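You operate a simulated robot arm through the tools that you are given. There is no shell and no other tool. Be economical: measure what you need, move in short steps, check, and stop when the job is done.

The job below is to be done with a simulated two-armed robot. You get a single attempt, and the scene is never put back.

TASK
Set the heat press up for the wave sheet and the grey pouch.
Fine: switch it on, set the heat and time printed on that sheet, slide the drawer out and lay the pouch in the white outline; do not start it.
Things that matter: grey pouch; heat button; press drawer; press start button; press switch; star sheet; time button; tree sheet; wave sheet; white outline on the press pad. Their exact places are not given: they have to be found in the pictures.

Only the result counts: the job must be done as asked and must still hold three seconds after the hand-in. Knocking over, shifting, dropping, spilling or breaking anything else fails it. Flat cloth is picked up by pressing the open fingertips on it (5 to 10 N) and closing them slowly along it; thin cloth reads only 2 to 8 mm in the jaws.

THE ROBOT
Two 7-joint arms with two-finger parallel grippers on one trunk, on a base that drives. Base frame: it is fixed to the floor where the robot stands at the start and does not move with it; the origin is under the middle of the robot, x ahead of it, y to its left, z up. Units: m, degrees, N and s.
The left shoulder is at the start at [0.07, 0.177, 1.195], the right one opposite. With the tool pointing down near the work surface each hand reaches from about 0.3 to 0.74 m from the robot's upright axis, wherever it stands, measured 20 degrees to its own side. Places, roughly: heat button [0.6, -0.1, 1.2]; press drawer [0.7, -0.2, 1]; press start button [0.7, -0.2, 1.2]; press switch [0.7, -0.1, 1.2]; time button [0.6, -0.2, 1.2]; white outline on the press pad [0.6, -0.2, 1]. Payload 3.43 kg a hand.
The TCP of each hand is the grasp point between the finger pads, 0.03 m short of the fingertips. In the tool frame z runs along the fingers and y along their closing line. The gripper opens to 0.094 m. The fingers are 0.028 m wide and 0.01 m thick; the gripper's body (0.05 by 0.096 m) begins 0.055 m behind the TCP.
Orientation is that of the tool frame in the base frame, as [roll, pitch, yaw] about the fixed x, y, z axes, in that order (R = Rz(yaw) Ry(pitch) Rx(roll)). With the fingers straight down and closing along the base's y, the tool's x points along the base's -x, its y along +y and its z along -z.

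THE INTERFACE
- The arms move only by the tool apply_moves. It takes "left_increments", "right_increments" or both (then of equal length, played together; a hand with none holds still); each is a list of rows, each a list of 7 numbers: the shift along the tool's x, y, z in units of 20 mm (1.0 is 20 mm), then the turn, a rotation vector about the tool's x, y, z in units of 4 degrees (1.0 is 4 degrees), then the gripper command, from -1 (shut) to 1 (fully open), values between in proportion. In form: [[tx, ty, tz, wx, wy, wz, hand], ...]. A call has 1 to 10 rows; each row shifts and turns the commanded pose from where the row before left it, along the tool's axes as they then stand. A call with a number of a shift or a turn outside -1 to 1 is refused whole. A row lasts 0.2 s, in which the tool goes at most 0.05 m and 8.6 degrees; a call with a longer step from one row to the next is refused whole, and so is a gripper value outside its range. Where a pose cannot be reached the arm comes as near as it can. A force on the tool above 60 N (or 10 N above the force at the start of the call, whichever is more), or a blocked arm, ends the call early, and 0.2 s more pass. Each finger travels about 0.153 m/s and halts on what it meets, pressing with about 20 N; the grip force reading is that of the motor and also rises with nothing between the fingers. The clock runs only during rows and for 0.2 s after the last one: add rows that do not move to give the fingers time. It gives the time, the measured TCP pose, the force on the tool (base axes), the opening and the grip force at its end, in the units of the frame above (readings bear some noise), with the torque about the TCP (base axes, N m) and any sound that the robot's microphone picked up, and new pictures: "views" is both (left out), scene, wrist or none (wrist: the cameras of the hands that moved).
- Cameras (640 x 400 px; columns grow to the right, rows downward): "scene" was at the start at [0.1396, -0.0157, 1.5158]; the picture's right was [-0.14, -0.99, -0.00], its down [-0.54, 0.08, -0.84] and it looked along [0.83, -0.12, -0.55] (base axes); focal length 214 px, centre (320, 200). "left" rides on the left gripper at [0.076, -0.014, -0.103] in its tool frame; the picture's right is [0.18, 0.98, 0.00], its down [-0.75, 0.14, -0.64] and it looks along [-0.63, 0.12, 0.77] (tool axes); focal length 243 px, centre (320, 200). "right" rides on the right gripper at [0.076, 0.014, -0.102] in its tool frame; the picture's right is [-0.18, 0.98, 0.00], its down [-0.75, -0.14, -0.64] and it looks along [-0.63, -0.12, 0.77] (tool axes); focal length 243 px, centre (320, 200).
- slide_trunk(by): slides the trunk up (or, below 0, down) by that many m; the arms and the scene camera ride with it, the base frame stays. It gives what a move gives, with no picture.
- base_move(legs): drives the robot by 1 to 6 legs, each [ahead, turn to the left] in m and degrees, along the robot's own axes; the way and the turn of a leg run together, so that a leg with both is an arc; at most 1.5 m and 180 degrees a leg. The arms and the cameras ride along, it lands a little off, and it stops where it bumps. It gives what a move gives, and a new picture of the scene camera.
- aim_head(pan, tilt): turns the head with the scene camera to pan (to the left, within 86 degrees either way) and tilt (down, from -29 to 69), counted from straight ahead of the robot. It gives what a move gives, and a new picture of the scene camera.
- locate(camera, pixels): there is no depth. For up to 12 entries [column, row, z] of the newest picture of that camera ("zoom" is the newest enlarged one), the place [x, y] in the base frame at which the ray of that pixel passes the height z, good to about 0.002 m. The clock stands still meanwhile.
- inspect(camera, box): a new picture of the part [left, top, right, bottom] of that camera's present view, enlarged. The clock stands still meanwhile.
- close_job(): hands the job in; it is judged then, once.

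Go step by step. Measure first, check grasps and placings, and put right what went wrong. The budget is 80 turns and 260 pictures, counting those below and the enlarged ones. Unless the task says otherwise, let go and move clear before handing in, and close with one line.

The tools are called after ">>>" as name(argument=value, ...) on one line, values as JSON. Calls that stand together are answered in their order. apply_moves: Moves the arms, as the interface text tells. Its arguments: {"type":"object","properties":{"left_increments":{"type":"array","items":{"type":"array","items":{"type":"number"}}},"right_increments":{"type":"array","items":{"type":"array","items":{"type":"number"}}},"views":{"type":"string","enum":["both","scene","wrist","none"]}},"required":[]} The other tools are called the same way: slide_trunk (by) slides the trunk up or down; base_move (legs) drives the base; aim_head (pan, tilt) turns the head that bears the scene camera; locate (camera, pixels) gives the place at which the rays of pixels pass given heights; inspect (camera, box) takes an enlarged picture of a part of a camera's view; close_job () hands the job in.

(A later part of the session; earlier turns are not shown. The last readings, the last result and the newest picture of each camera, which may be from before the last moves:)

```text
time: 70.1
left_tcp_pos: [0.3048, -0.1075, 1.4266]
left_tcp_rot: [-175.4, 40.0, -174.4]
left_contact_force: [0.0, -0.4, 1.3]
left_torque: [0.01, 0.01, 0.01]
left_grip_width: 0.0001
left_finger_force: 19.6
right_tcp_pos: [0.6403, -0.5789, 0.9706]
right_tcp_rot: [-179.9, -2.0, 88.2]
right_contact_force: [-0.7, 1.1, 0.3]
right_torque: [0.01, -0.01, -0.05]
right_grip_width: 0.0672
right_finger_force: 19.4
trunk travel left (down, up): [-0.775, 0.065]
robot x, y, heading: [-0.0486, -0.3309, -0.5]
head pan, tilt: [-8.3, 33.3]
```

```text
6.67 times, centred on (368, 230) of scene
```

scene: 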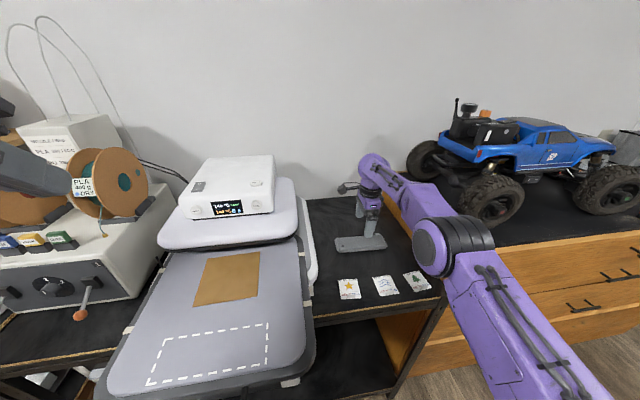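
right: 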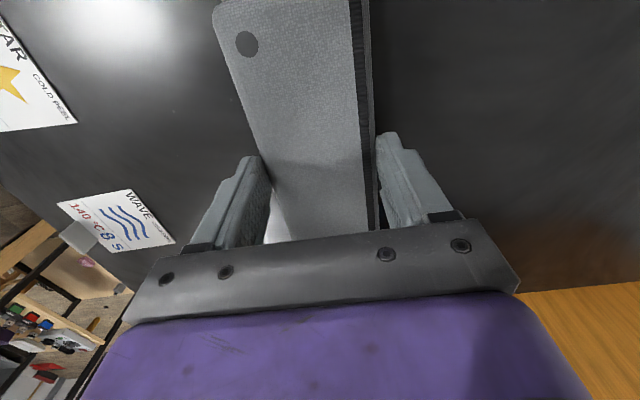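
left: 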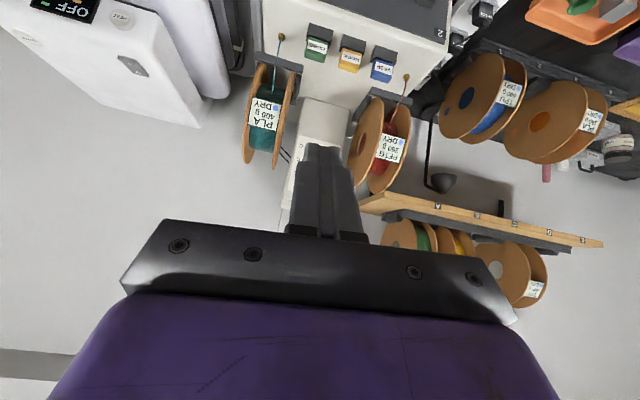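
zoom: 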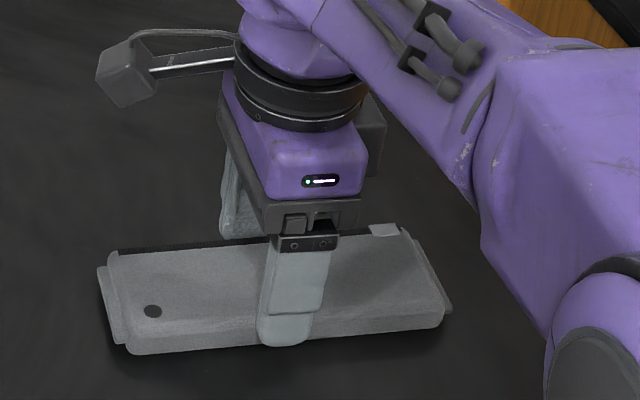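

Gripped: width holds at 67 mm with 19 N. I'll lift 160 mm.

>>> apply_moves(right_increments=[[0, 0, -0.3, 0, 0, 0, -0.4], [0, 0, -0.5, 0, 0, 0, -0.4], [0, 0, -0.9, 0, 0, 0, -0.4], [0, 0, -0.9, 0, 0, 0, -0.4], [0, 0, -0.9, 0, 0, 0, -0.4], [0, 0, -0.9, 0, 0, 0, -0.4], [0, 0, -0.9, 0, 0, 0, -0.4], [0, 0, -0.9, 0, 0, 0, -0.4], [0, 0, -0.9, 0, 0, 0, -0.4], [0, 0, -0.9, 0, 0, 0, -0.4]], views="both")

```text
time: 72.3
left_tcp_pos: [0.305, -0.1092, 1.4272]
left_tcp_rot: [-175.4, 39.9, -174.5]
left_contact_force: [0.3, -0.2, 0.2]
left_torque: [0.0, 0.02, 0.0]
left_grip_width: 0.0002
left_finger_force: 19.9
right_tcp_pos: [0.6317, -0.5931, 1.1305]
right_tcp_rot: [-180.0, -2.0, 88.1]
right_contact_force: [0.0, -0.6, 0.0]
right_torque: [0.04, 0.04, 0.01]
right_grip_width: 0.0671
right_finger_force: 20.4
right hand out of reach, approached as far as the arm can: row 9, 10
trunk travel left (down, up): [-0.775, 0.065]
robot x, y, heading: [-0.0469, -0.3292, -0.7]
head pan, tilt: [-8.3, 33.3]
```

scene: 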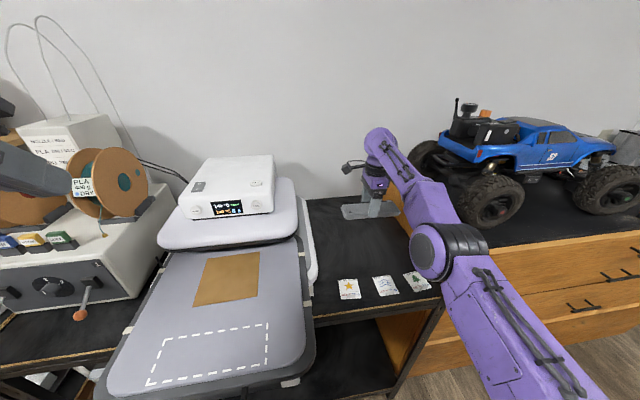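
right: 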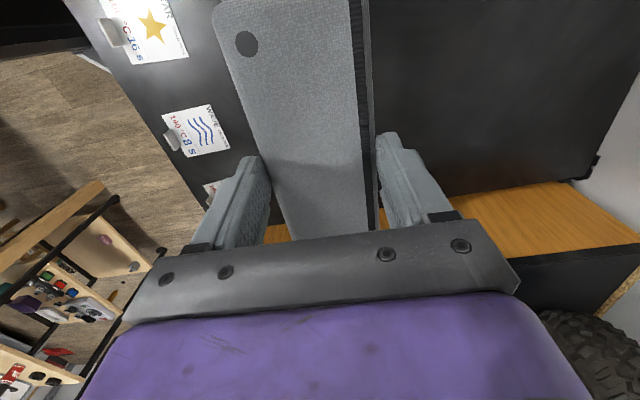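

The pouch is held level. I'll draw it back toward the robot.

>>> apply_moves(right_increments=[[0, -0.8, 0, 0, 0, 0, -0.4], [0, -0.8, 0, 0, 0, 0, -0.4], [0, -0.8, 0, 0, 0, 0, -0.4], [0, -0.8, 0, 0, 0, 0, -0.4], [0, -0.8, 0, 0, 0, 0, -0.4], [0, -0.8, 0, 0, 0, 0, -0.4], [0, -0.8, 0, 0, 0, 0, -0.4], [0, -0.8, 0, 0, 0, 0, -0.4], [0, -0.8, 0, 0, 0, 0, -0.4], [0, -0.8, 0, 0, 0, 0, -0.4]], views="none")

>>> apply_moves(right_increments=[[0, -0.8, -0.1, 0, 0, 0, -0.4], [0, -0.8, -0.1, 0, 0, 0, -0.4], [0, -0.8, -0.1, 0, 0, 0, -0.4], [0, -0.8, -0.1, 0, 0, 0, -0.4], [0, -0.8, -0.1, 0, 0, 0, -0.4], [0, -0.8, -0.1, 0, 0, 0, -0.4]], views="both")

```text
time: 74.5
left_tcp_pos: [0.3053, -0.1083, 1.4281]
left_tcp_rot: [-175.4, 39.9, -174.5]
left_contact_force: [-0.3, 0.7, -0.1]
left_torque: [-0.01, 0.02, 0.0]
left_grip_width: 0.0003
left_finger_force: 20.3
right_tcp_pos: [0.6278, -0.5935, 1.1407]
right_tcp_rot: [-179.9, -2.1, 88.2]
right_contact_force: [-1.0, -0.2, -1.1]
right_torque: [-0.03, 0.0, 0.01]
right_grip_width: 0.0672
right_finger_force: 20.0
right hand out of reach, approached as far as the arm can: row 1, 2, 3, 4, 5, 6, 7, 8, 9, 10
trunk travel left (down, up): [-0.775, 0.065]
robot x, y, heading: [-0.0505, -0.3313, -0.8]
head pan, tilt: [-8.3, 33.3]
```

```text
time: 75.9
left_tcp_pos: [0.3058, -0.1089, 1.4266]
left_tcp_rot: [-175.4, 39.9, -174.5]
left_contact_force: [0.4, -0.8, -0.2]
left_torque: [-0.02, 0.05, 0.04]
left_grip_width: 0.0002
left_finger_force: 20.5
right_tcp_pos: [0.6245, -0.5942, 1.1571]
right_tcp_rot: [-180.0, -2.1, 88.2]
right_contact_force: [0.2, 0.1, -1.2]
right_torque: [-0.01, -0.03, 0.01]
right_grip_width: 0.0669
right_finger_force: 19.8
right hand out of reach, approached as far as the arm can: row 1, 2, 3, 4, 5, 6
trunk travel left (down, up): [-0.775, 0.065]
robot x, y, heading: [-0.0502, -0.3337, -0.4]
head pan, tilt: [-8.3, 33.3]
```

scene: 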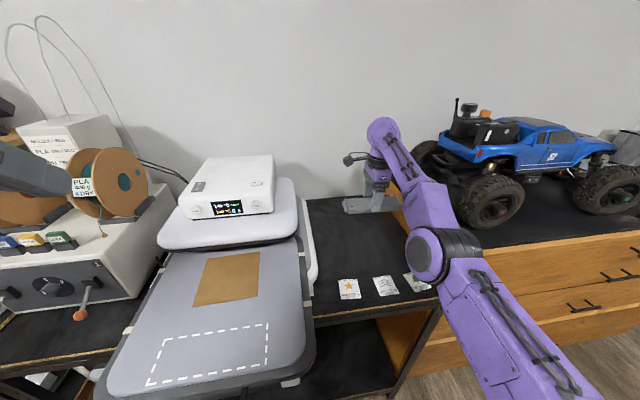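
right: 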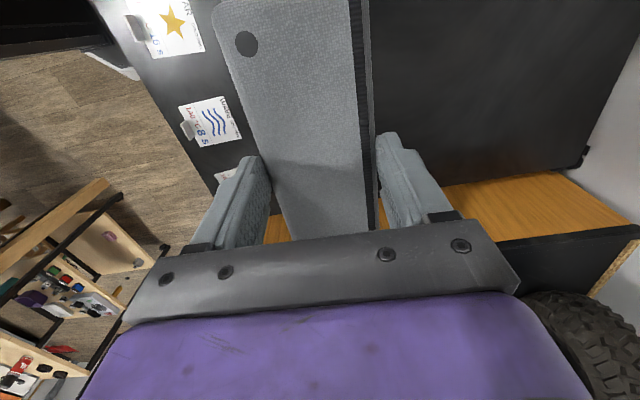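

The arm got stuck in a stretched configuration at this height. I'll go down some and then retract.

>>> apply_moves(right_increments=[[0, 0, 0.8, 0, 0, 0, -0.4], [0, 0, 0.8, 0, 0, 0, -0.4], [0, 0, 0.8, 0, 0, 0, -0.4], [0, 0, 0.8, 0, 0, 0, -0.4], [0, 0, 0.8, 0, 0, 0, -0.4], [0, 0, 0.6, 0, 0, 0, -0.4], [0, -0.6, 0, 0, 0, 0, -0.4], [0, -0.6, 0, 0, 0, 0, -0.4], [0, -0.6, 0, 0, 0, 0, -0.4], [0, -0.6, 0, 0, 0, 0, -0.4]], views="scene")

```text
time: 78.1
left_tcp_pos: [0.3056, -0.1088, 1.427]
left_tcp_rot: [-175.4, 39.9, -174.5]
left_contact_force: [-0.4, -0.3, -0.9]
left_torque: [0.01, -0.03, 0.01]
left_grip_width: 0.0002
left_finger_force: 19.9
right_tcp_pos: [0.6396, -0.5906, 1.0692]
right_tcp_rot: [-179.8, -2.1, 88.1]
right_contact_force: [0.1, -0.5, -0.4]
right_torque: [-0.01, 0.01, -0.01]
right_grip_width: 0.0671
right_finger_force: 20.2
right hand out of reach, approached as far as the arm can: row 1, 2, 3, 5, 7, 8, 9, 10
trunk travel left (down, up): [-0.775, 0.065]
robot x, y, heading: [-0.0469, -0.3268, -0.8]
head pan, tilt: [-8.3, 33.3]
```

scene: 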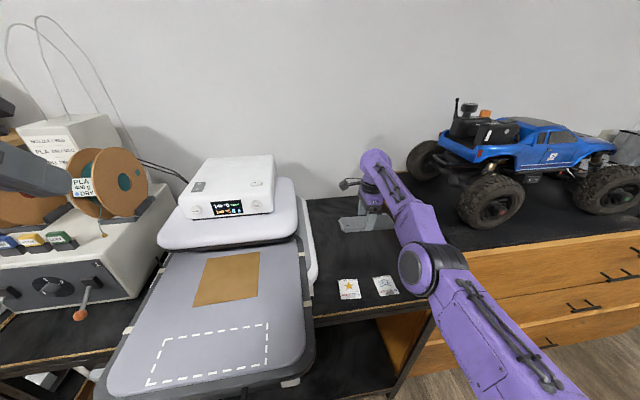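

>>> apply_moves(right_increments=[[0, 0, 0, 0, 0, -1, -0.4], [0, 0, 0, 0, 0, -1, -0.4], [0, 0, 0, 0, 0, -1, -0.4], [0, 0, 0, 0, 0, -1, -0.4], [0, 0, 0, 0, 0, -1, -0.4], [0, 0, 0, 0, 0, -1, -0.4], [0.2, -0.5, 0, 0, 0, 0, -0.4], [0.2, -0.5, 0, 0, 0, 0, -0.4], [0.2, -0.5, 0, 0, 0, 0, -0.4], [0.2, -0.5, 0, 0, 0, 0, -0.4]], views="scene")

```text
time: 80.3
left_tcp_pos: [0.3051, -0.1085, 1.4274]
left_tcp_rot: [-175.4, 39.8, -174.5]
left_contact_force: [1.1, 0.4, -0.1]
left_torque: [-0.03, -0.01, 0.01]
left_grip_width: 0.0002
left_finger_force: 19.9
right_tcp_pos: [0.6409, -0.5899, 1.0708]
right_tcp_rot: [179.1, -1.9, 112.2]
right_contact_force: [-0.8, 0.0, 0.4]
right_torque: [0.0, 0.02, 0.0]
right_grip_width: 0.0673
right_finger_force: 20.3
right hand out of reach, approached as far as the arm can: row 7, 8, 9, 10
trunk travel left (down, up): [-0.775, 0.065]
robot x, y, heading: [-0.0488, -0.3299, -0.9]
head pan, tilt: [-8.3, 33.3]
```

scene: 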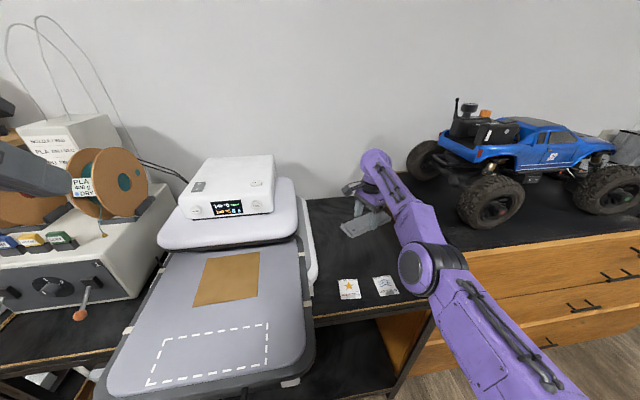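

That branch can't retract, but the arm works at this stretch, so I can carry the pouch with the base instead. First I'll restore the yaw, raise the trunk, and look around for free floor.

>>> apply_moves(right_increments=[[0, 0, 0, 0, 0, 1, -0.4], [0, 0, 0, 0, 0, 1, -0.4], [0, 0, 0, 0, 0, 1, -0.4], [0, 0, 0, 0, 0, 1, -0.4], [0, 0, 0, 0, 0, 1, -0.4], [0, 0, 0, 0, 0, 1, -0.4]], views="none")

>>> slide_trunk(by=0.06)

>>> aim_head(pan=-86, tilt=30)

>>> aim_head(pan=80, tilt=30)

```text
time: 81.7
left_tcp_pos: [0.3051, -0.1083, 1.4269]
left_tcp_rot: [-175.5, 40.0, -174.4]
left_contact_force: [-0.3, 0.0, 0.2]
left_torque: [0.0, -0.01, 0.0]
left_grip_width: 0.0
left_finger_force: 20.2
right_tcp_pos: [0.6398, -0.5918, 1.0689]
right_tcp_rot: [180.0, -2.2, 88.0]
right_contact_force: [0.2, -0.8, 0.2]
right_torque: [0.01, -0.02, 0.01]
right_grip_width: 0.0675
right_finger_force: 20.1
trunk travel left (down, up): [-0.775, 0.065]
robot x, y, heading: [-0.0503, -0.3313, -0.6]
head pan, tilt: [-8.3, 33.3]
```

```text
time: 82.7
left_tcp_pos: [0.305, -0.1089, 1.4882]
left_tcp_rot: [-175.4, 39.9, -174.4]
left_contact_force: [-0.7, -0.7, 0.5]
left_torque: [0.01, 0.01, -0.02]
left_grip_width: 0.0003
left_finger_force: 19.9
right_tcp_pos: [0.6403, -0.5916, 1.1299]
right_tcp_rot: [-180.0, -2.1, 88.3]
right_contact_force: [0.0, 0.4, -0.5]
right_torque: [-0.03, 0.0, -0.01]
right_grip_width: 0.0672
right_finger_force: 19.6
trunk travel left (down, up): [-0.835, 0.005]
robot x, y, heading: [-0.0487, -0.3301, -0.7]
head pan, tilt: [-8.3, 33.3]
```

```text
time: 84.2
left_tcp_pos: [0.3047, -0.1077, 1.4874]
left_tcp_rot: [-175.4, 39.9, -174.5]
left_contact_force: [-0.6, 0.8, 0.2]
left_torque: [-0.01, 0.03, -0.01]
left_grip_width: 0.0
left_finger_force: 20.0
right_tcp_pos: [0.6408, -0.5912, 1.1293]
right_tcp_rot: [-179.9, -2.1, 88.1]
right_contact_force: [0.0, 0.1, -1.0]
right_torque: [0.01, 0.01, 0.02]
right_grip_width: 0.0672
right_finger_force: 20.2
trunk travel left (down, up): [-0.835, 0.005]
robot x, y, heading: [-0.052, -0.3292, -0.6]
head pan, tilt: [-85.9, 30.0]
```

scene: 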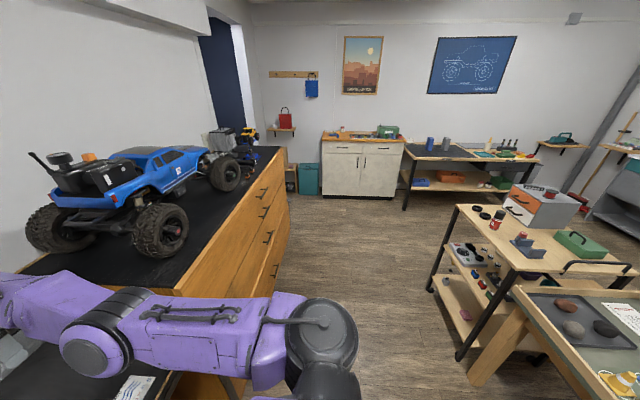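

```text
time: 86.8
left_tcp_pos: [0.3043, -0.1079, 1.488]
left_tcp_rot: [-175.3, 40.0, -174.5]
left_contact_force: [-0.6, -0.4, 0.7]
left_torque: [-0.02, -0.01, -0.02]
left_grip_width: 0.0002
left_finger_force: 19.9
right_tcp_pos: [0.6402, -0.5904, 1.13]
right_tcp_rot: [-180.0, -2.1, 88.3]
right_contact_force: [0.5, 0.6, 0.0]
right_torque: [0.01, -0.01, 0.01]
right_grip_width: 0.0672
right_finger_force: 19.8
trunk travel left (down, up): [-0.835, 0.005]
robot x, y, heading: [-0.047, -0.3304, -0.5]
head pan, tilt: [80.0, 30.0]
```

scene: 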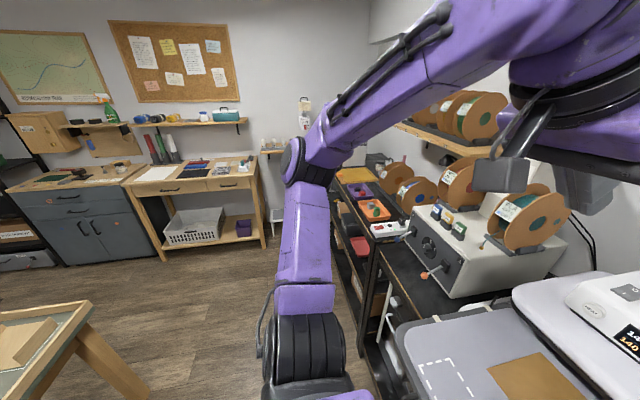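

>>> locate(camera="scene", pixels=[[92, 304, 0.75], [92, 304, 0.9], [92, 304, 0.5], [140, 398, 0.0], [362, 355, 0.0], [352, 335, 0.0]])

```text
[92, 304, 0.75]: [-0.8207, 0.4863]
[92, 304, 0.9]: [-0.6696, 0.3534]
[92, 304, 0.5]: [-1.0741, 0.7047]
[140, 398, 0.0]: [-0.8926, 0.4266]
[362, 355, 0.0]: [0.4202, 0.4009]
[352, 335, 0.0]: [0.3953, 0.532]
```

Behind there's free floor to x≈−0.8 and it's open on both sides. I'll back up, turn right, back to the left, and turn back so the pouch ends over the drawer.

>>> base_move(legs=[[-0.27, 0], [0, -80], [-0.43, 0], [0, 80]])

>>> aim_head(pan=-12, tilt=38)

```text
time: 97.8
left_tcp_pos: [-0.0304, 0.3183, 1.4877]
left_tcp_rot: [-175.6, 40.0, -174.5]
left_contact_force: [-0.2, 0.4, -0.7]
left_torque: [0.0, 0.01, -0.02]
left_grip_width: 0.0
left_finger_force: 19.9
right_tcp_pos: [0.3052, -0.1631, 1.1286]
right_tcp_rot: [-180.0, -2.0, 88.3]
right_contact_force: [0.6, -0.2, -0.3]
right_torque: [0.03, 0.03, 0.01]
right_grip_width: 0.0674
right_finger_force: 20.2
trunk travel left (down, up): [-0.835, 0.005]
robot x, y, heading: [-0.3858, 0.0975, -0.7]
head pan, tilt: [80.0, 30.0]
```

scene: 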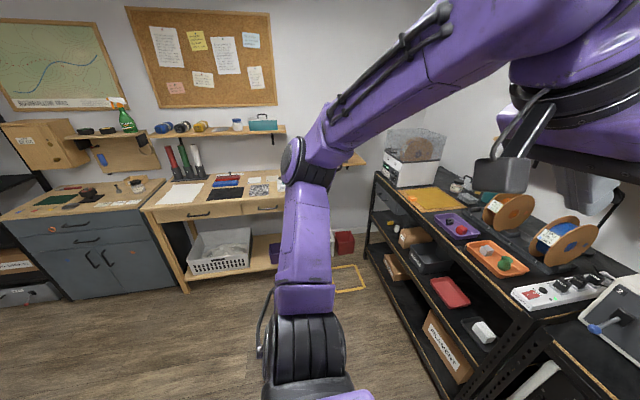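

```text
time: 99.5
left_tcp_pos: [-0.0299, 0.3195, 1.4867]
left_tcp_rot: [-175.4, 39.9, -174.3]
left_contact_force: [0.7, -0.4, -0.3]
left_torque: [0.02, -0.02, -0.04]
left_grip_width: 0.0001
left_finger_force: 20.0
right_tcp_pos: [0.3053, -0.1633, 1.1286]
right_tcp_rot: [-180.0, -2.1, 88.2]
right_contact_force: [0.3, -0.1, -0.8]
right_torque: [-0.02, 0.0, 0.01]
right_grip_width: 0.0672
right_finger_force: 19.8
trunk travel left (down, up): [-0.835, 0.005]
robot x, y, heading: [-0.3823, 0.097, -0.3]
head pan, tilt: [-12.0, 38.0]
```

scene: 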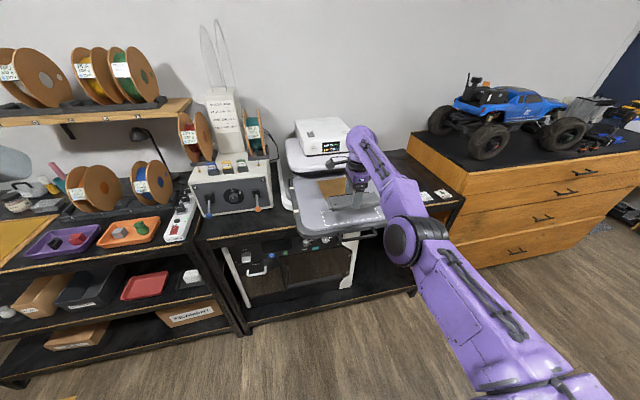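

The pouch is now at (0.305,−0.163), almost over the outline. I'll look closely from both cameras.

>>> inspect(camera="right", box=[0, 0, 640, 400])

>>> inspect(camera="scene", box=[284, 160, 396, 230])

```text
1.00 times, centred on (320, 200) of right (not enlarged: the box is as wide or as high as the picture)
```

zoom: 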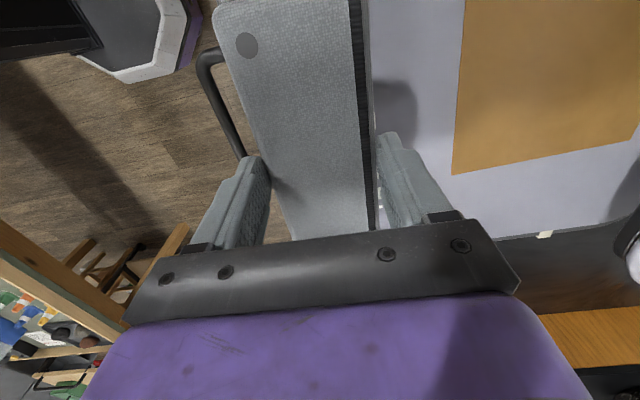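

```text
5.71 times, centred on (340, 195) of scene
```

zoom: 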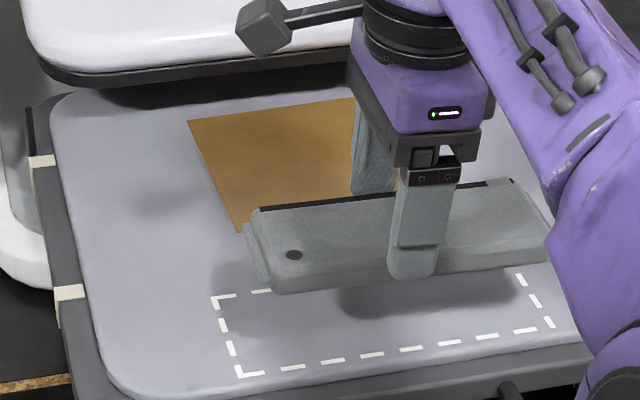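

>>> locate(camera="zoom", pixels=[[213, 297, 1.028], [236, 377, 1.028], [554, 327, 1.028], [519, 272, 1.028], [213, 297, 1.02], [236, 377, 1.02], [554, 327, 1.02]])

>>> locate(camera="right", pixels=[[453, 175, 1.028], [464, 5, 1.028]])

```text
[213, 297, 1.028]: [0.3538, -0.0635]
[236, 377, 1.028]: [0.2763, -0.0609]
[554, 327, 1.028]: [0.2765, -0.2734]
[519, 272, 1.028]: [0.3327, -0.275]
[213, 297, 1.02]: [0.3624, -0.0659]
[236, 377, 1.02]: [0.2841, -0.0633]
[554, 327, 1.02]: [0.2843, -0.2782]
```

```text
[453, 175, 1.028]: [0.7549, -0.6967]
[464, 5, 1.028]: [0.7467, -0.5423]
```

The outline's outer edges are x 0.276–0.354, y −0.061…−0.274, square to the base axes. I'll turn the pouch 1.8° to match, shift 10 mm ahead and lower part way.

>>> apply_moves(right_increments=[[0, 0.25, 0, 0, 0, -0.45, -0.4], [0, 0.25, 0, 0, 0, 0, -0.4], [0, 0, 0.6, 0, 0, 0, -0.4], [0, 0, 0.6, 0, 0, 0, -0.4], [0, 0, 0.6, 0, 0, 0, -0.4], [0, 0, 0.5, 0, 0, 0, -0.4], [0, 0, 0, 0, 0, 0, -0.4]], views="wrist")

>>> inspect(camera="scene", box=[284, 160, 396, 230])

```text
time: 101.1
left_tcp_pos: [-0.0304, 0.3195, 1.487]
left_tcp_rot: [-175.4, 39.9, -174.5]
left_contact_force: [-0.1, -0.1, 0.4]
left_torque: [0.02, -0.01, -0.01]
left_grip_width: 0.0002
left_finger_force: 19.8
right_tcp_pos: [0.3082, -0.163, 1.0824]
right_tcp_rot: [-179.8, -2.1, 90.1]
right_contact_force: [0.0, -0.3, -0.7]
right_torque: [-0.03, 0.02, 0.02]
right_grip_width: 0.0674
right_finger_force: 19.9
right hand out of reach, approached as far as the arm can: row 1, 2
trunk travel left (down, up): [-0.835, 0.005]
robot x, y, heading: [-0.3775, 0.098, -0.6]
head pan, tilt: [-12.0, 38.0]
```

right: 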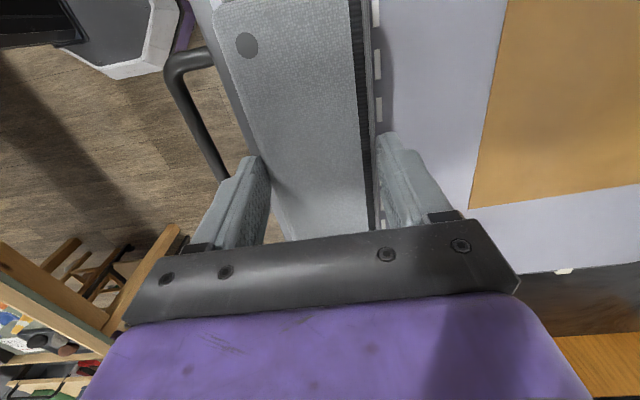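

```text
5.71 times, centred on (340, 195) of scene
```

zoom: 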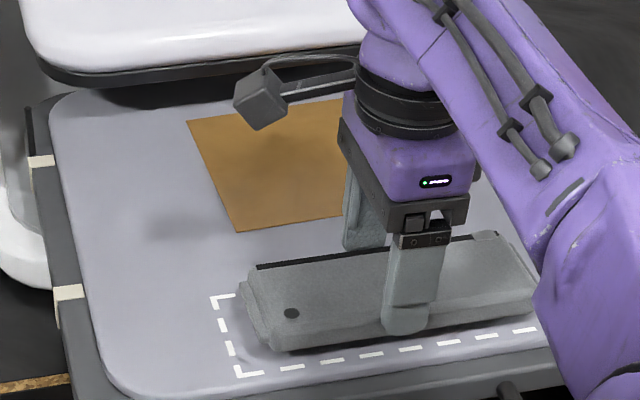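

>>> apply_moves(right_increments=[[-0.05, 0.2, 0, 0, 0, 0, -0.4], [0, 0.15, 0.15, 0, 0, 0, -0.4], [0, 0, 0.15, 0, 0, 0, -0.4], [0, 0, 0, 0, 0, 0, -0.4]], views="both")

>>> inspect(camera="scene", box=[300, 180, 396, 240])

>>> inspect(camera="right", box=[200, 0, 456, 160])

```text
time: 102.1
left_tcp_pos: [-0.0295, 0.3192, 1.4876]
left_tcp_rot: [-175.4, 39.9, -174.4]
left_contact_force: [-0.3, -1.1, 0.5]
left_torque: [0.0, -0.01, -0.01]
left_grip_width: 0.0
left_finger_force: 19.9
right_tcp_pos: [0.3107, -0.1646, 1.08]
right_tcp_rot: [179.9, -2.1, 90.0]
right_contact_force: [-0.6, 0.1, -0.9]
right_torque: [0.0, -0.02, -0.02]
right_grip_width: 0.0672
right_finger_force: 20.0
right hand out of reach, approached as far as the arm can: row 2
trunk travel left (down, up): [-0.835, 0.005]
robot x, y, heading: [-0.3787, 0.094, -0.1]
head pan, tilt: [-12.0, 38.0]
```

scene: 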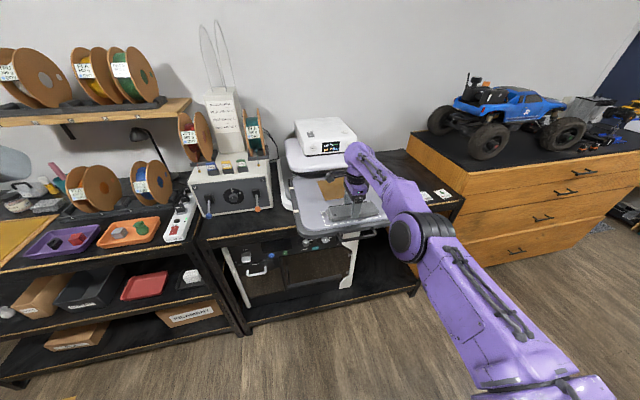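
right: 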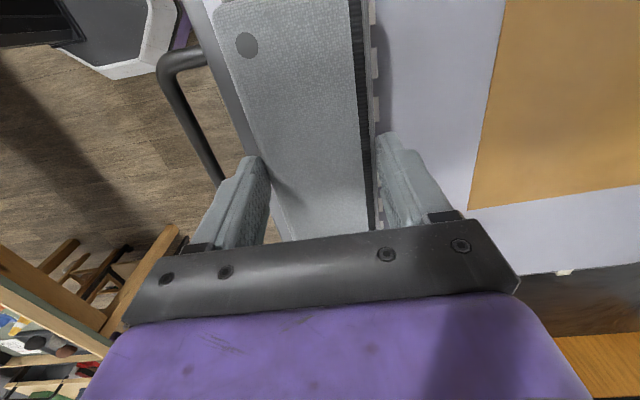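

```text
6.67 times, centred on (348, 210) of scene
```

zoom: 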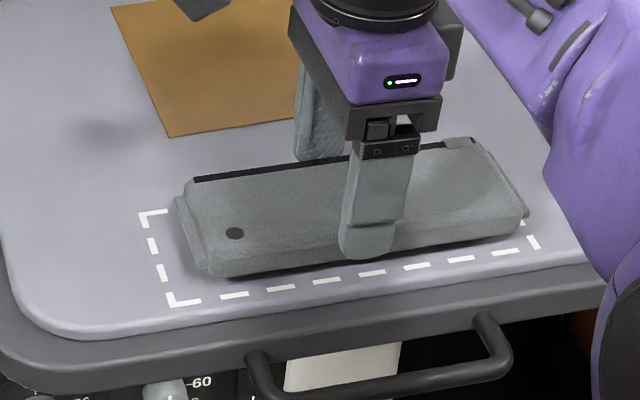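

```text
2.50 times, centred on (328, 80) of right
```

zoom: 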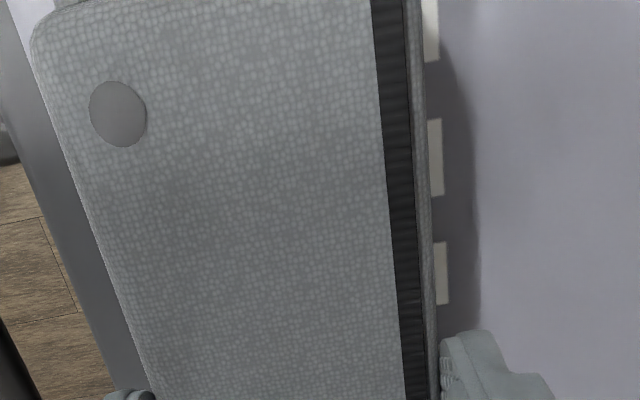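

The pouch hovers about 17 mm above; it needs about +4 mm in x and +4 mm in y. I'll try small arm nudges.

>>> apply_moves(right_increments=[[0.1, 0, 0.1, 0, 0, 0, -0.4], [0.1, 0.1, 0.1, 0, 0, 0, -0.4], [0, 0.1, 0.1, 0, 0, 0, -0.4], [0, 0, 0, 0, 0, 0, -0.4]], views="none")

>>> inspect(camera="scene", box=[300, 180, 396, 240])

```text
time: 103.1
left_tcp_pos: [-0.0297, 0.3206, 1.4862]
left_tcp_rot: [-175.4, 39.8, -174.4]
left_contact_force: [0.0, -0.1, 0.6]
left_torque: [-0.02, -0.01, -0.03]
left_grip_width: 0.0
left_finger_force: 20.1
right_tcp_pos: [0.3086, -0.1621, 1.0738]
right_tcp_rot: [179.9, -2.1, 90.0]
right_contact_force: [0.1, -0.5, -0.2]
right_torque: [0.02, -0.01, 0.02]
right_grip_width: 0.0672
right_finger_force: 20.3
right hand out of reach, approached as far as the arm can: row 2
trunk travel left (down, up): [-0.835, 0.005]
robot x, y, heading: [-0.3835, 0.0983, -0.4]
head pan, tilt: [-12.0, 38.0]
```

```text
6.67 times, centred on (348, 210) of scene
```

zoom: 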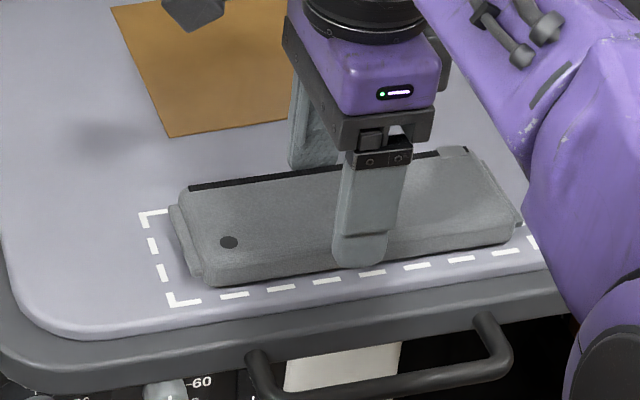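

y is good now; x still needs ≈6 mm, which I'll do with the base.

>>> base_move(legs=[[0.007, 0]])

>>> inspect(camera="scene", box=[300, 180, 396, 240])

```text
time: 103.8
left_tcp_pos: [-0.0264, 0.3181, 1.4891]
left_tcp_rot: [-175.4, 40.1, -174.4]
left_contact_force: [0.0, 0.2, -0.9]
left_torque: [-0.01, -0.02, -0.02]
left_grip_width: 0.0003
left_finger_force: 20.1
right_tcp_pos: [0.3167, -0.1619, 1.0742]
right_tcp_rot: [179.8, -2.1, 90.0]
right_contact_force: [0.6, -0.1, -0.6]
right_torque: [-0.01, 0.0, 0.0]
right_grip_width: 0.0674
right_finger_force: 19.5
trunk travel left (down, up): [-0.835, 0.005]
robot x, y, heading: [-0.3766, 0.095, -0.5]
head pan, tilt: [-12.0, 38.0]
```

scene: 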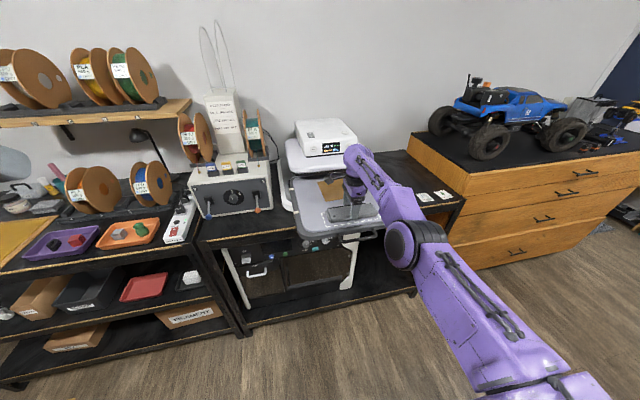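

```text
6.67 times, centred on (348, 210) of scene
```

zoom: 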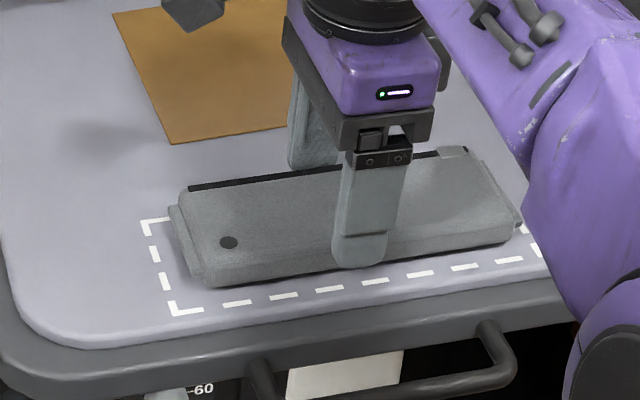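

Now at (0.3167,−0.162), within 2 mm. Lowering gently.

>>> apply_moves(right_increments=[[0, 0, 0.125, 0, 0, 0, -0.4], [0, 0, 0.125, 0, 0, 0, -0.4], [0, 0, 0.125, 0, 0, 0, -0.4], [0, 0, 0.1, 0, 0, 0, -0.4], [0, 0, 0, 0, 0, 0, -0.4]], views="wrist")

>>> inspect(camera="scene", box=[300, 180, 396, 240])

```text
time: 105.0
left_tcp_pos: [-0.0274, 0.3201, 1.489]
left_tcp_rot: [-175.2, 40.1, -174.4]
left_contact_force: [-0.3, -0.1, -0.3]
left_torque: [0.03, 0.03, 0.02]
left_grip_width: 0.0
left_finger_force: 20.0
right_tcp_pos: [0.3134, -0.1613, 1.068]
right_tcp_rot: [179.6, -2.0, 90.0]
right_contact_force: [-0.2, -3.6, 26.2]
right_torque: [-0.09, -0.04, -0.03]
right_grip_width: 0.0674
right_finger_force: 20.1
trunk travel left (down, up): [-0.835, 0.005]
robot x, y, heading: [-0.3788, 0.0965, -0.7]
head pan, tilt: [-12.0, 38.0]
```

right: 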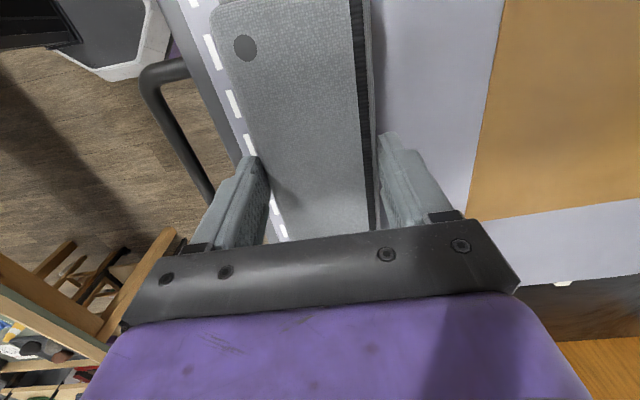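

```text
6.67 times, centred on (348, 210) of scene
```

zoom: 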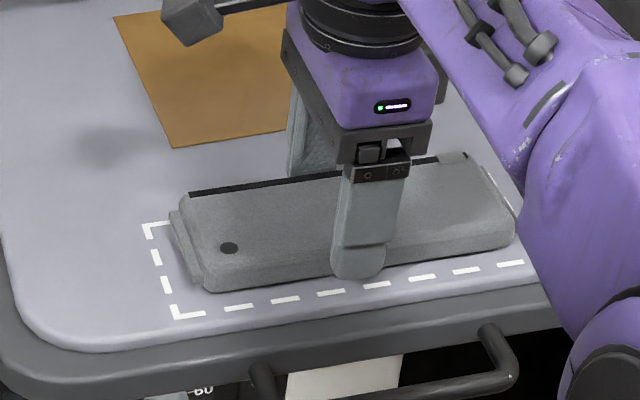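

The pouch is touching down. Near dashes show at (237,105) in the wrist view with a gap, while the far ones are hidden; I'll measure the offset.

>>> inspect(camera="right", box=[180, 0, 436, 160])

>>> locate(camera="right", pixels=[[213, 50, 1.031], [247, 142, 1.031], [372, 50, 1.031], [374, 120, 1.031], [225, 50, 1.031], [256, 142, 1.031], [227, 50, 1.045]])

>>> locate(camera="scene", pixels=[[322, 228, 1.03], [318.5, 214, 1.03], [376, 219, 1.03]])

```text
2.50 times, centred on (308, 80) of right
```

zoom: 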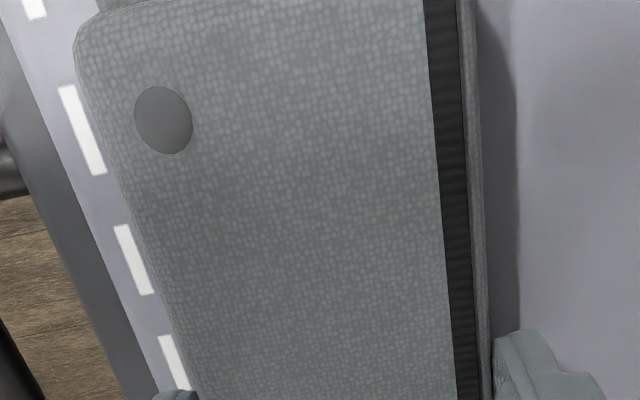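

```text
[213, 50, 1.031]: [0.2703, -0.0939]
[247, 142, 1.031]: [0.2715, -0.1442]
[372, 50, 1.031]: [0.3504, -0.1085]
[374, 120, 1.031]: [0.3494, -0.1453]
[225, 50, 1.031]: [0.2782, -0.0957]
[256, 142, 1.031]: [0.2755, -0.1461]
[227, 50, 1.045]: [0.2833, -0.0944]
```

```text
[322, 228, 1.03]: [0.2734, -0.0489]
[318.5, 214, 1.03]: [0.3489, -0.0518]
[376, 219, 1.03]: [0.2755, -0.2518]
```

>>> locate(camera="scene", pixels=[[326.2, 227.8, 1.028], [321.8, 213.6, 1.028], [378.5, 219.5, 1.028], [332, 223.5, 1.028], [326.5, 214, 1.04], [377.5, 209, 1.04]])

>>> inspect(camera="scene", box=[312, 195, 392, 235])

```text
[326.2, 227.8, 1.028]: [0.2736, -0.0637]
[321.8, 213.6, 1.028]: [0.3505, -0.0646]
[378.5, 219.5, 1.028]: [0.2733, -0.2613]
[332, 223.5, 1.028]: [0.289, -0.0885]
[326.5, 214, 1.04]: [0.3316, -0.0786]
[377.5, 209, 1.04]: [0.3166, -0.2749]
```

```text
8.00 times, centred on (352, 215) of scene
```

zoom: 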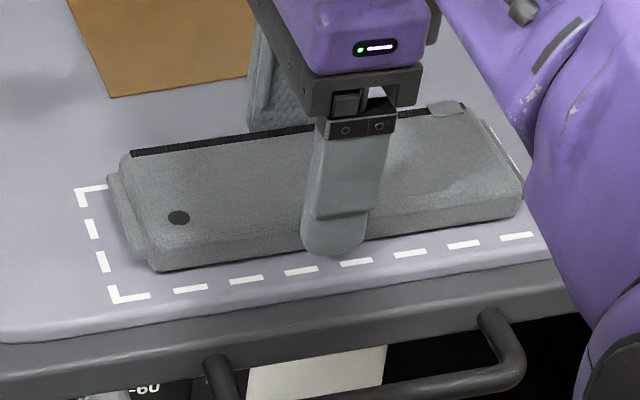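

The outline centre is (0.312,−0.170), and the pouch sits ≈5 mm too far ahead. I'll lift 6 mm, shift back with the base, and nudge +y.

>>> apply_moves(right_increments=[[0, 0, -0.15, 0, 0, 0, -0.4], [0.1, 0, -0.2, 0, 0, 0, -0.4], [0.05, 0, 0, 0, 0, 0, -0.4]], views="none")

>>> base_move(legs=[[-0.006, 0]])

>>> inspect(camera="scene", box=[312, 195, 392, 235])

>>> inspect(camera="right", box=[180, 0, 436, 160])

```text
time: 105.8
left_tcp_pos: [-0.0234, 0.3204, 1.4861]
left_tcp_rot: [-175.4, 39.8, -174.3]
left_contact_force: [0.6, 0.7, 0.7]
left_torque: [0.0, 0.01, 0.01]
left_grip_width: 0.0
left_finger_force: 20.1
right_tcp_pos: [0.3171, -0.1591, 1.0696]
right_tcp_rot: [-179.9, -2.1, 90.2]
right_contact_force: [-0.1, -0.2, -0.6]
right_torque: [0.0, 0.02, 0.0]
right_grip_width: 0.0672
right_finger_force: 19.8
trunk travel left (down, up): [-0.835, 0.005]
robot x, y, heading: [-0.3799, 0.0972, -0.5]
head pan, tilt: [-12.0, 38.0]
```

```text
time: 106.5
left_tcp_pos: [-0.0273, 0.3201, 1.487]
left_tcp_rot: [-175.4, 39.7, -174.3]
left_contact_force: [0.0, -0.3, -0.2]
left_torque: [0.05, 0.05, -0.01]
left_grip_width: 0.0
left_finger_force: 20.2
right_tcp_pos: [0.3137, -0.159, 1.0697]
right_tcp_rot: [-180.0, -2.1, 90.0]
right_contact_force: [0.1, -0.2, -0.1]
right_torque: [0.03, 0.02, -0.01]
right_grip_width: 0.0674
right_finger_force: 19.8
trunk travel left (down, up): [-0.835, 0.005]
robot x, y, heading: [-0.3801, 0.0913, -0.6]
head pan, tilt: [-12.0, 38.0]
```

scene: 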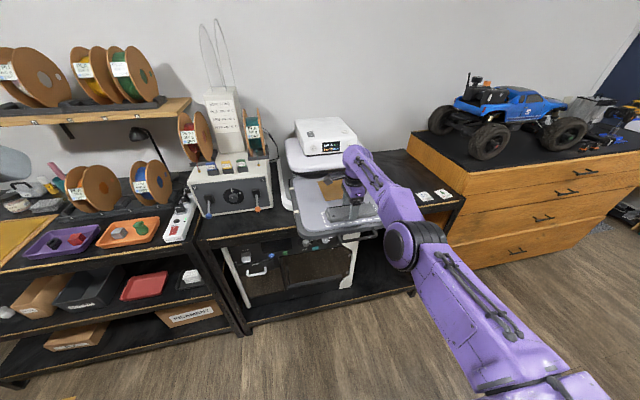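

```text
8.00 times, centred on (352, 215) of scene
```

zoom: 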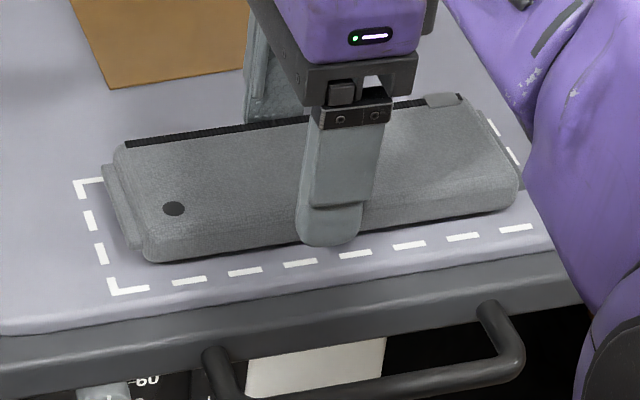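

```text
2.50 times, centred on (308, 80) of right
```

zoom: 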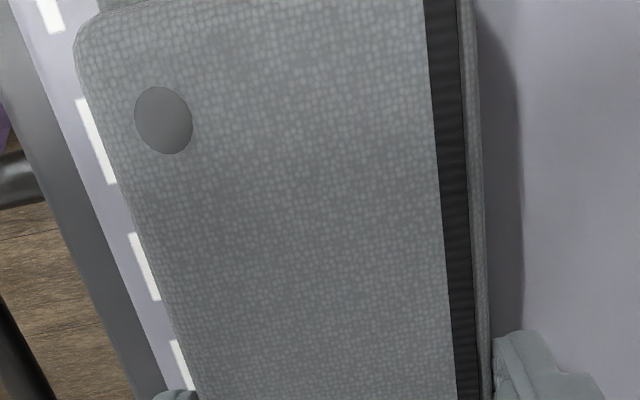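

>>> locate(camera="right", pixels=[[218.8, 58, 1.028], [238, 107, 1.028], [370.5, 60, 1.028], [375, 60, 1.028]])

>>> base_move(legs=[[-0.005, 0]])

>>> inspect(camera="right", box=[180, 0, 436, 160])

```text
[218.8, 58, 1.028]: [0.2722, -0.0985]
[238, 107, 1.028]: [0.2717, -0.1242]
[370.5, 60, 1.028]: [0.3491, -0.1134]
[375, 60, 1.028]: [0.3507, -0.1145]
```

```text
time: 107.2
left_tcp_pos: [-0.0315, 0.3204, 1.4867]
left_tcp_rot: [-175.4, 39.8, -174.4]
left_contact_force: [0.5, 0.2, -0.3]
left_torque: [0.01, 0.03, -0.02]
left_grip_width: 0.0001
left_finger_force: 20.2
right_tcp_pos: [0.3082, -0.1597, 1.0679]
right_tcp_rot: [-180.0, -2.1, 90.0]
right_contact_force: [-0.1, -0.2, 0.5]
right_torque: [-0.01, -0.01, -0.02]
right_grip_width: 0.0673
right_finger_force: 19.4
trunk travel left (down, up): [-0.835, 0.005]
robot x, y, heading: [-0.387, 0.0959, -0.5]
head pan, tilt: [-12.0, 38.0]
```

scene: 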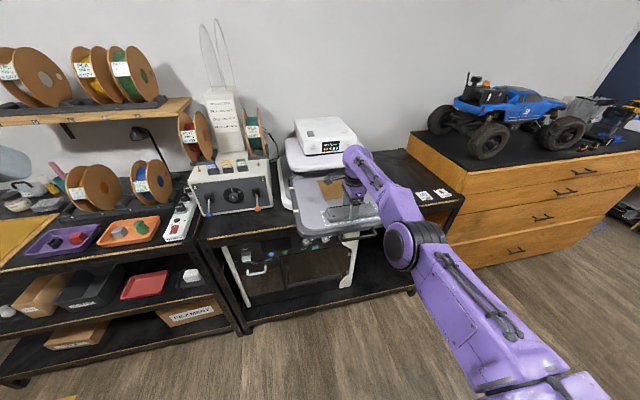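

```text
2.50 times, centred on (308, 80) of right
```

zoom: 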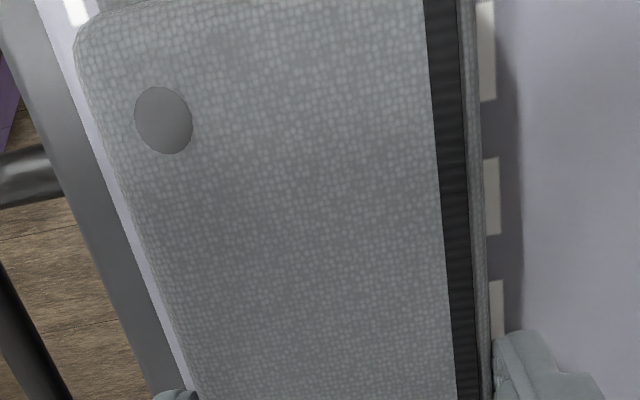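

>>> locate(camera="right", pixels=[[376, 79, 1.028], [374.5, 20, 1.028], [379, 124, 1.028]])

>>> base_move(legs=[[0.003, 0]])

>>> inspect(camera="right", box=[180, 0, 436, 160])

```text
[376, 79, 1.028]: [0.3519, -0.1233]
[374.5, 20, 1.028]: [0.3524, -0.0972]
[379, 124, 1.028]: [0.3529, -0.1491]
```

```text
time: 108.0
left_tcp_pos: [-0.0318, 0.3193, 1.4876]
left_tcp_rot: [-175.4, 40.0, -174.4]
left_contact_force: [0.0, 0.3, 0.1]
left_torque: [0.0, -0.04, -0.01]
left_grip_width: 0.0
left_finger_force: 21.1
right_tcp_pos: [0.3088, -0.1589, 1.0695]
right_tcp_rot: [179.9, -2.1, 90.0]
right_contact_force: [-0.6, 0.4, 0.5]
right_torque: [0.0, 0.0, 0.01]
right_grip_width: 0.0671
right_finger_force: 19.8
trunk travel left (down, up): [-0.835, 0.005]
robot x, y, heading: [-0.3846, 0.0973, -0.8]
head pan, tilt: [-12.0, 38.0]
```

scene: 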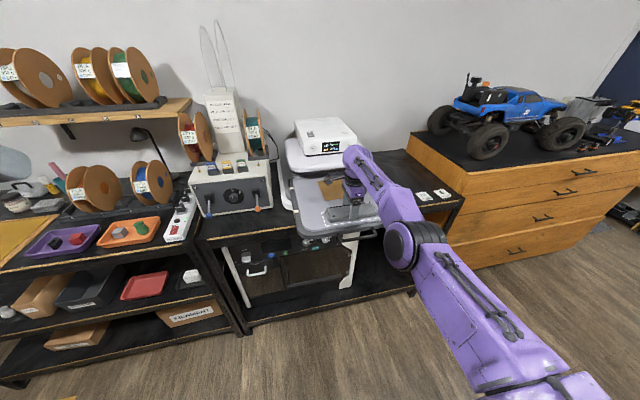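

```text
2.50 times, centred on (308, 80) of right
```

zoom: 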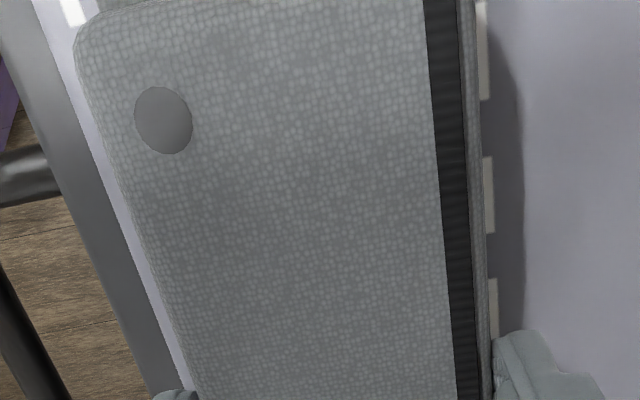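

Dash centres are at x 0.272 and ≈0.352, so the centre is 0.312 with about 5 mm margin each side. One last +3 mm step, then lower and check.

>>> base_move(legs=[[0.004, 0]])

>>> apply_moves(right_increments=[[0, 0, 0.1, 0, 0, 0, -0.4], [0, 0, 0.1, 0, 0, 0, -0.4], [0, 0, 0, 0, 0, 0, -0.4]], views="wrist")

>>> inspect(camera="scene", box=[312, 195, 392, 235])

```text
time: 108.7
left_tcp_pos: [-0.0299, 0.3192, 1.4884]
left_tcp_rot: [-175.4, 40.1, -174.4]
left_contact_force: [-0.4, -1.1, 0.5]
left_torque: [0.01, -0.02, 0.0]
left_grip_width: 0.0
left_finger_force: 19.7
right_tcp_pos: [0.3123, -0.1579, 1.0708]
right_tcp_rot: [179.9, -2.1, 90.0]
right_contact_force: [-0.2, 0.7, -0.1]
right_torque: [0.04, -0.02, 0.01]
right_grip_width: 0.0671
right_finger_force: 20.0
trunk travel left (down, up): [-0.835, 0.005]
robot x, y, heading: [-0.3823, 0.0947, -0.6]
head pan, tilt: [-12.0, 38.0]
```

scene: 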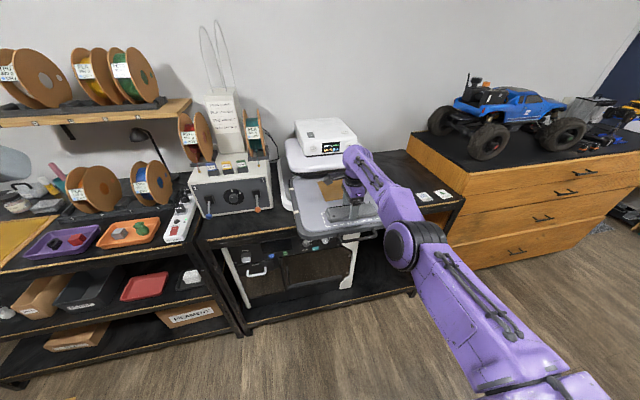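

```text
time: 109.5
left_tcp_pos: [-0.0277, 0.3194, 1.4872]
left_tcp_rot: [-175.4, 40.0, -174.4]
left_contact_force: [-1.1, 0.3, -0.2]
left_torque: [-0.01, 0.02, -0.02]
left_grip_width: 0.0001
left_finger_force: 20.1
right_tcp_pos: [0.313, -0.16, 1.0677]
right_tcp_rot: [179.9, -2.1, 90.0]
right_contact_force: [0.0, -0.6, 4.5]
right_torque: [0.07, 0.03, -0.06]
right_grip_width: 0.0673
right_finger_force: 20.4
trunk travel left (down, up): [-0.835, 0.005]
robot x, y, heading: [-0.3819, 0.0978, -0.7]
head pan, tilt: [-12.0, 38.0]
```

right: 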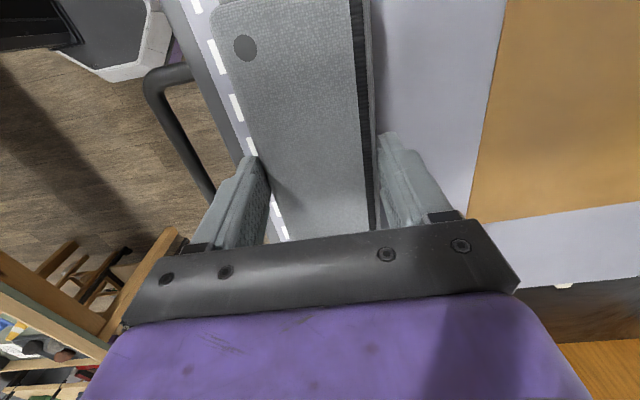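

```text
8.00 times, centred on (352, 215) of scene
```

zoom: 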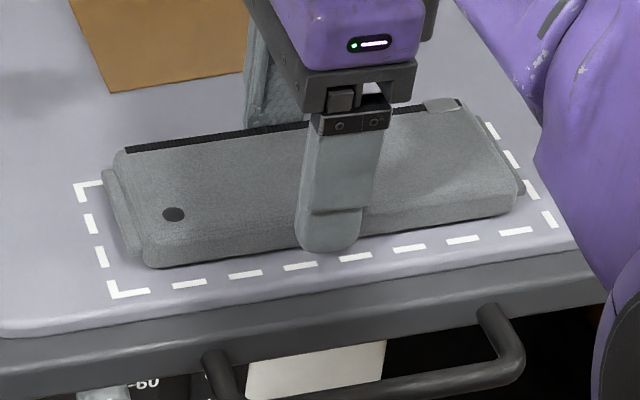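

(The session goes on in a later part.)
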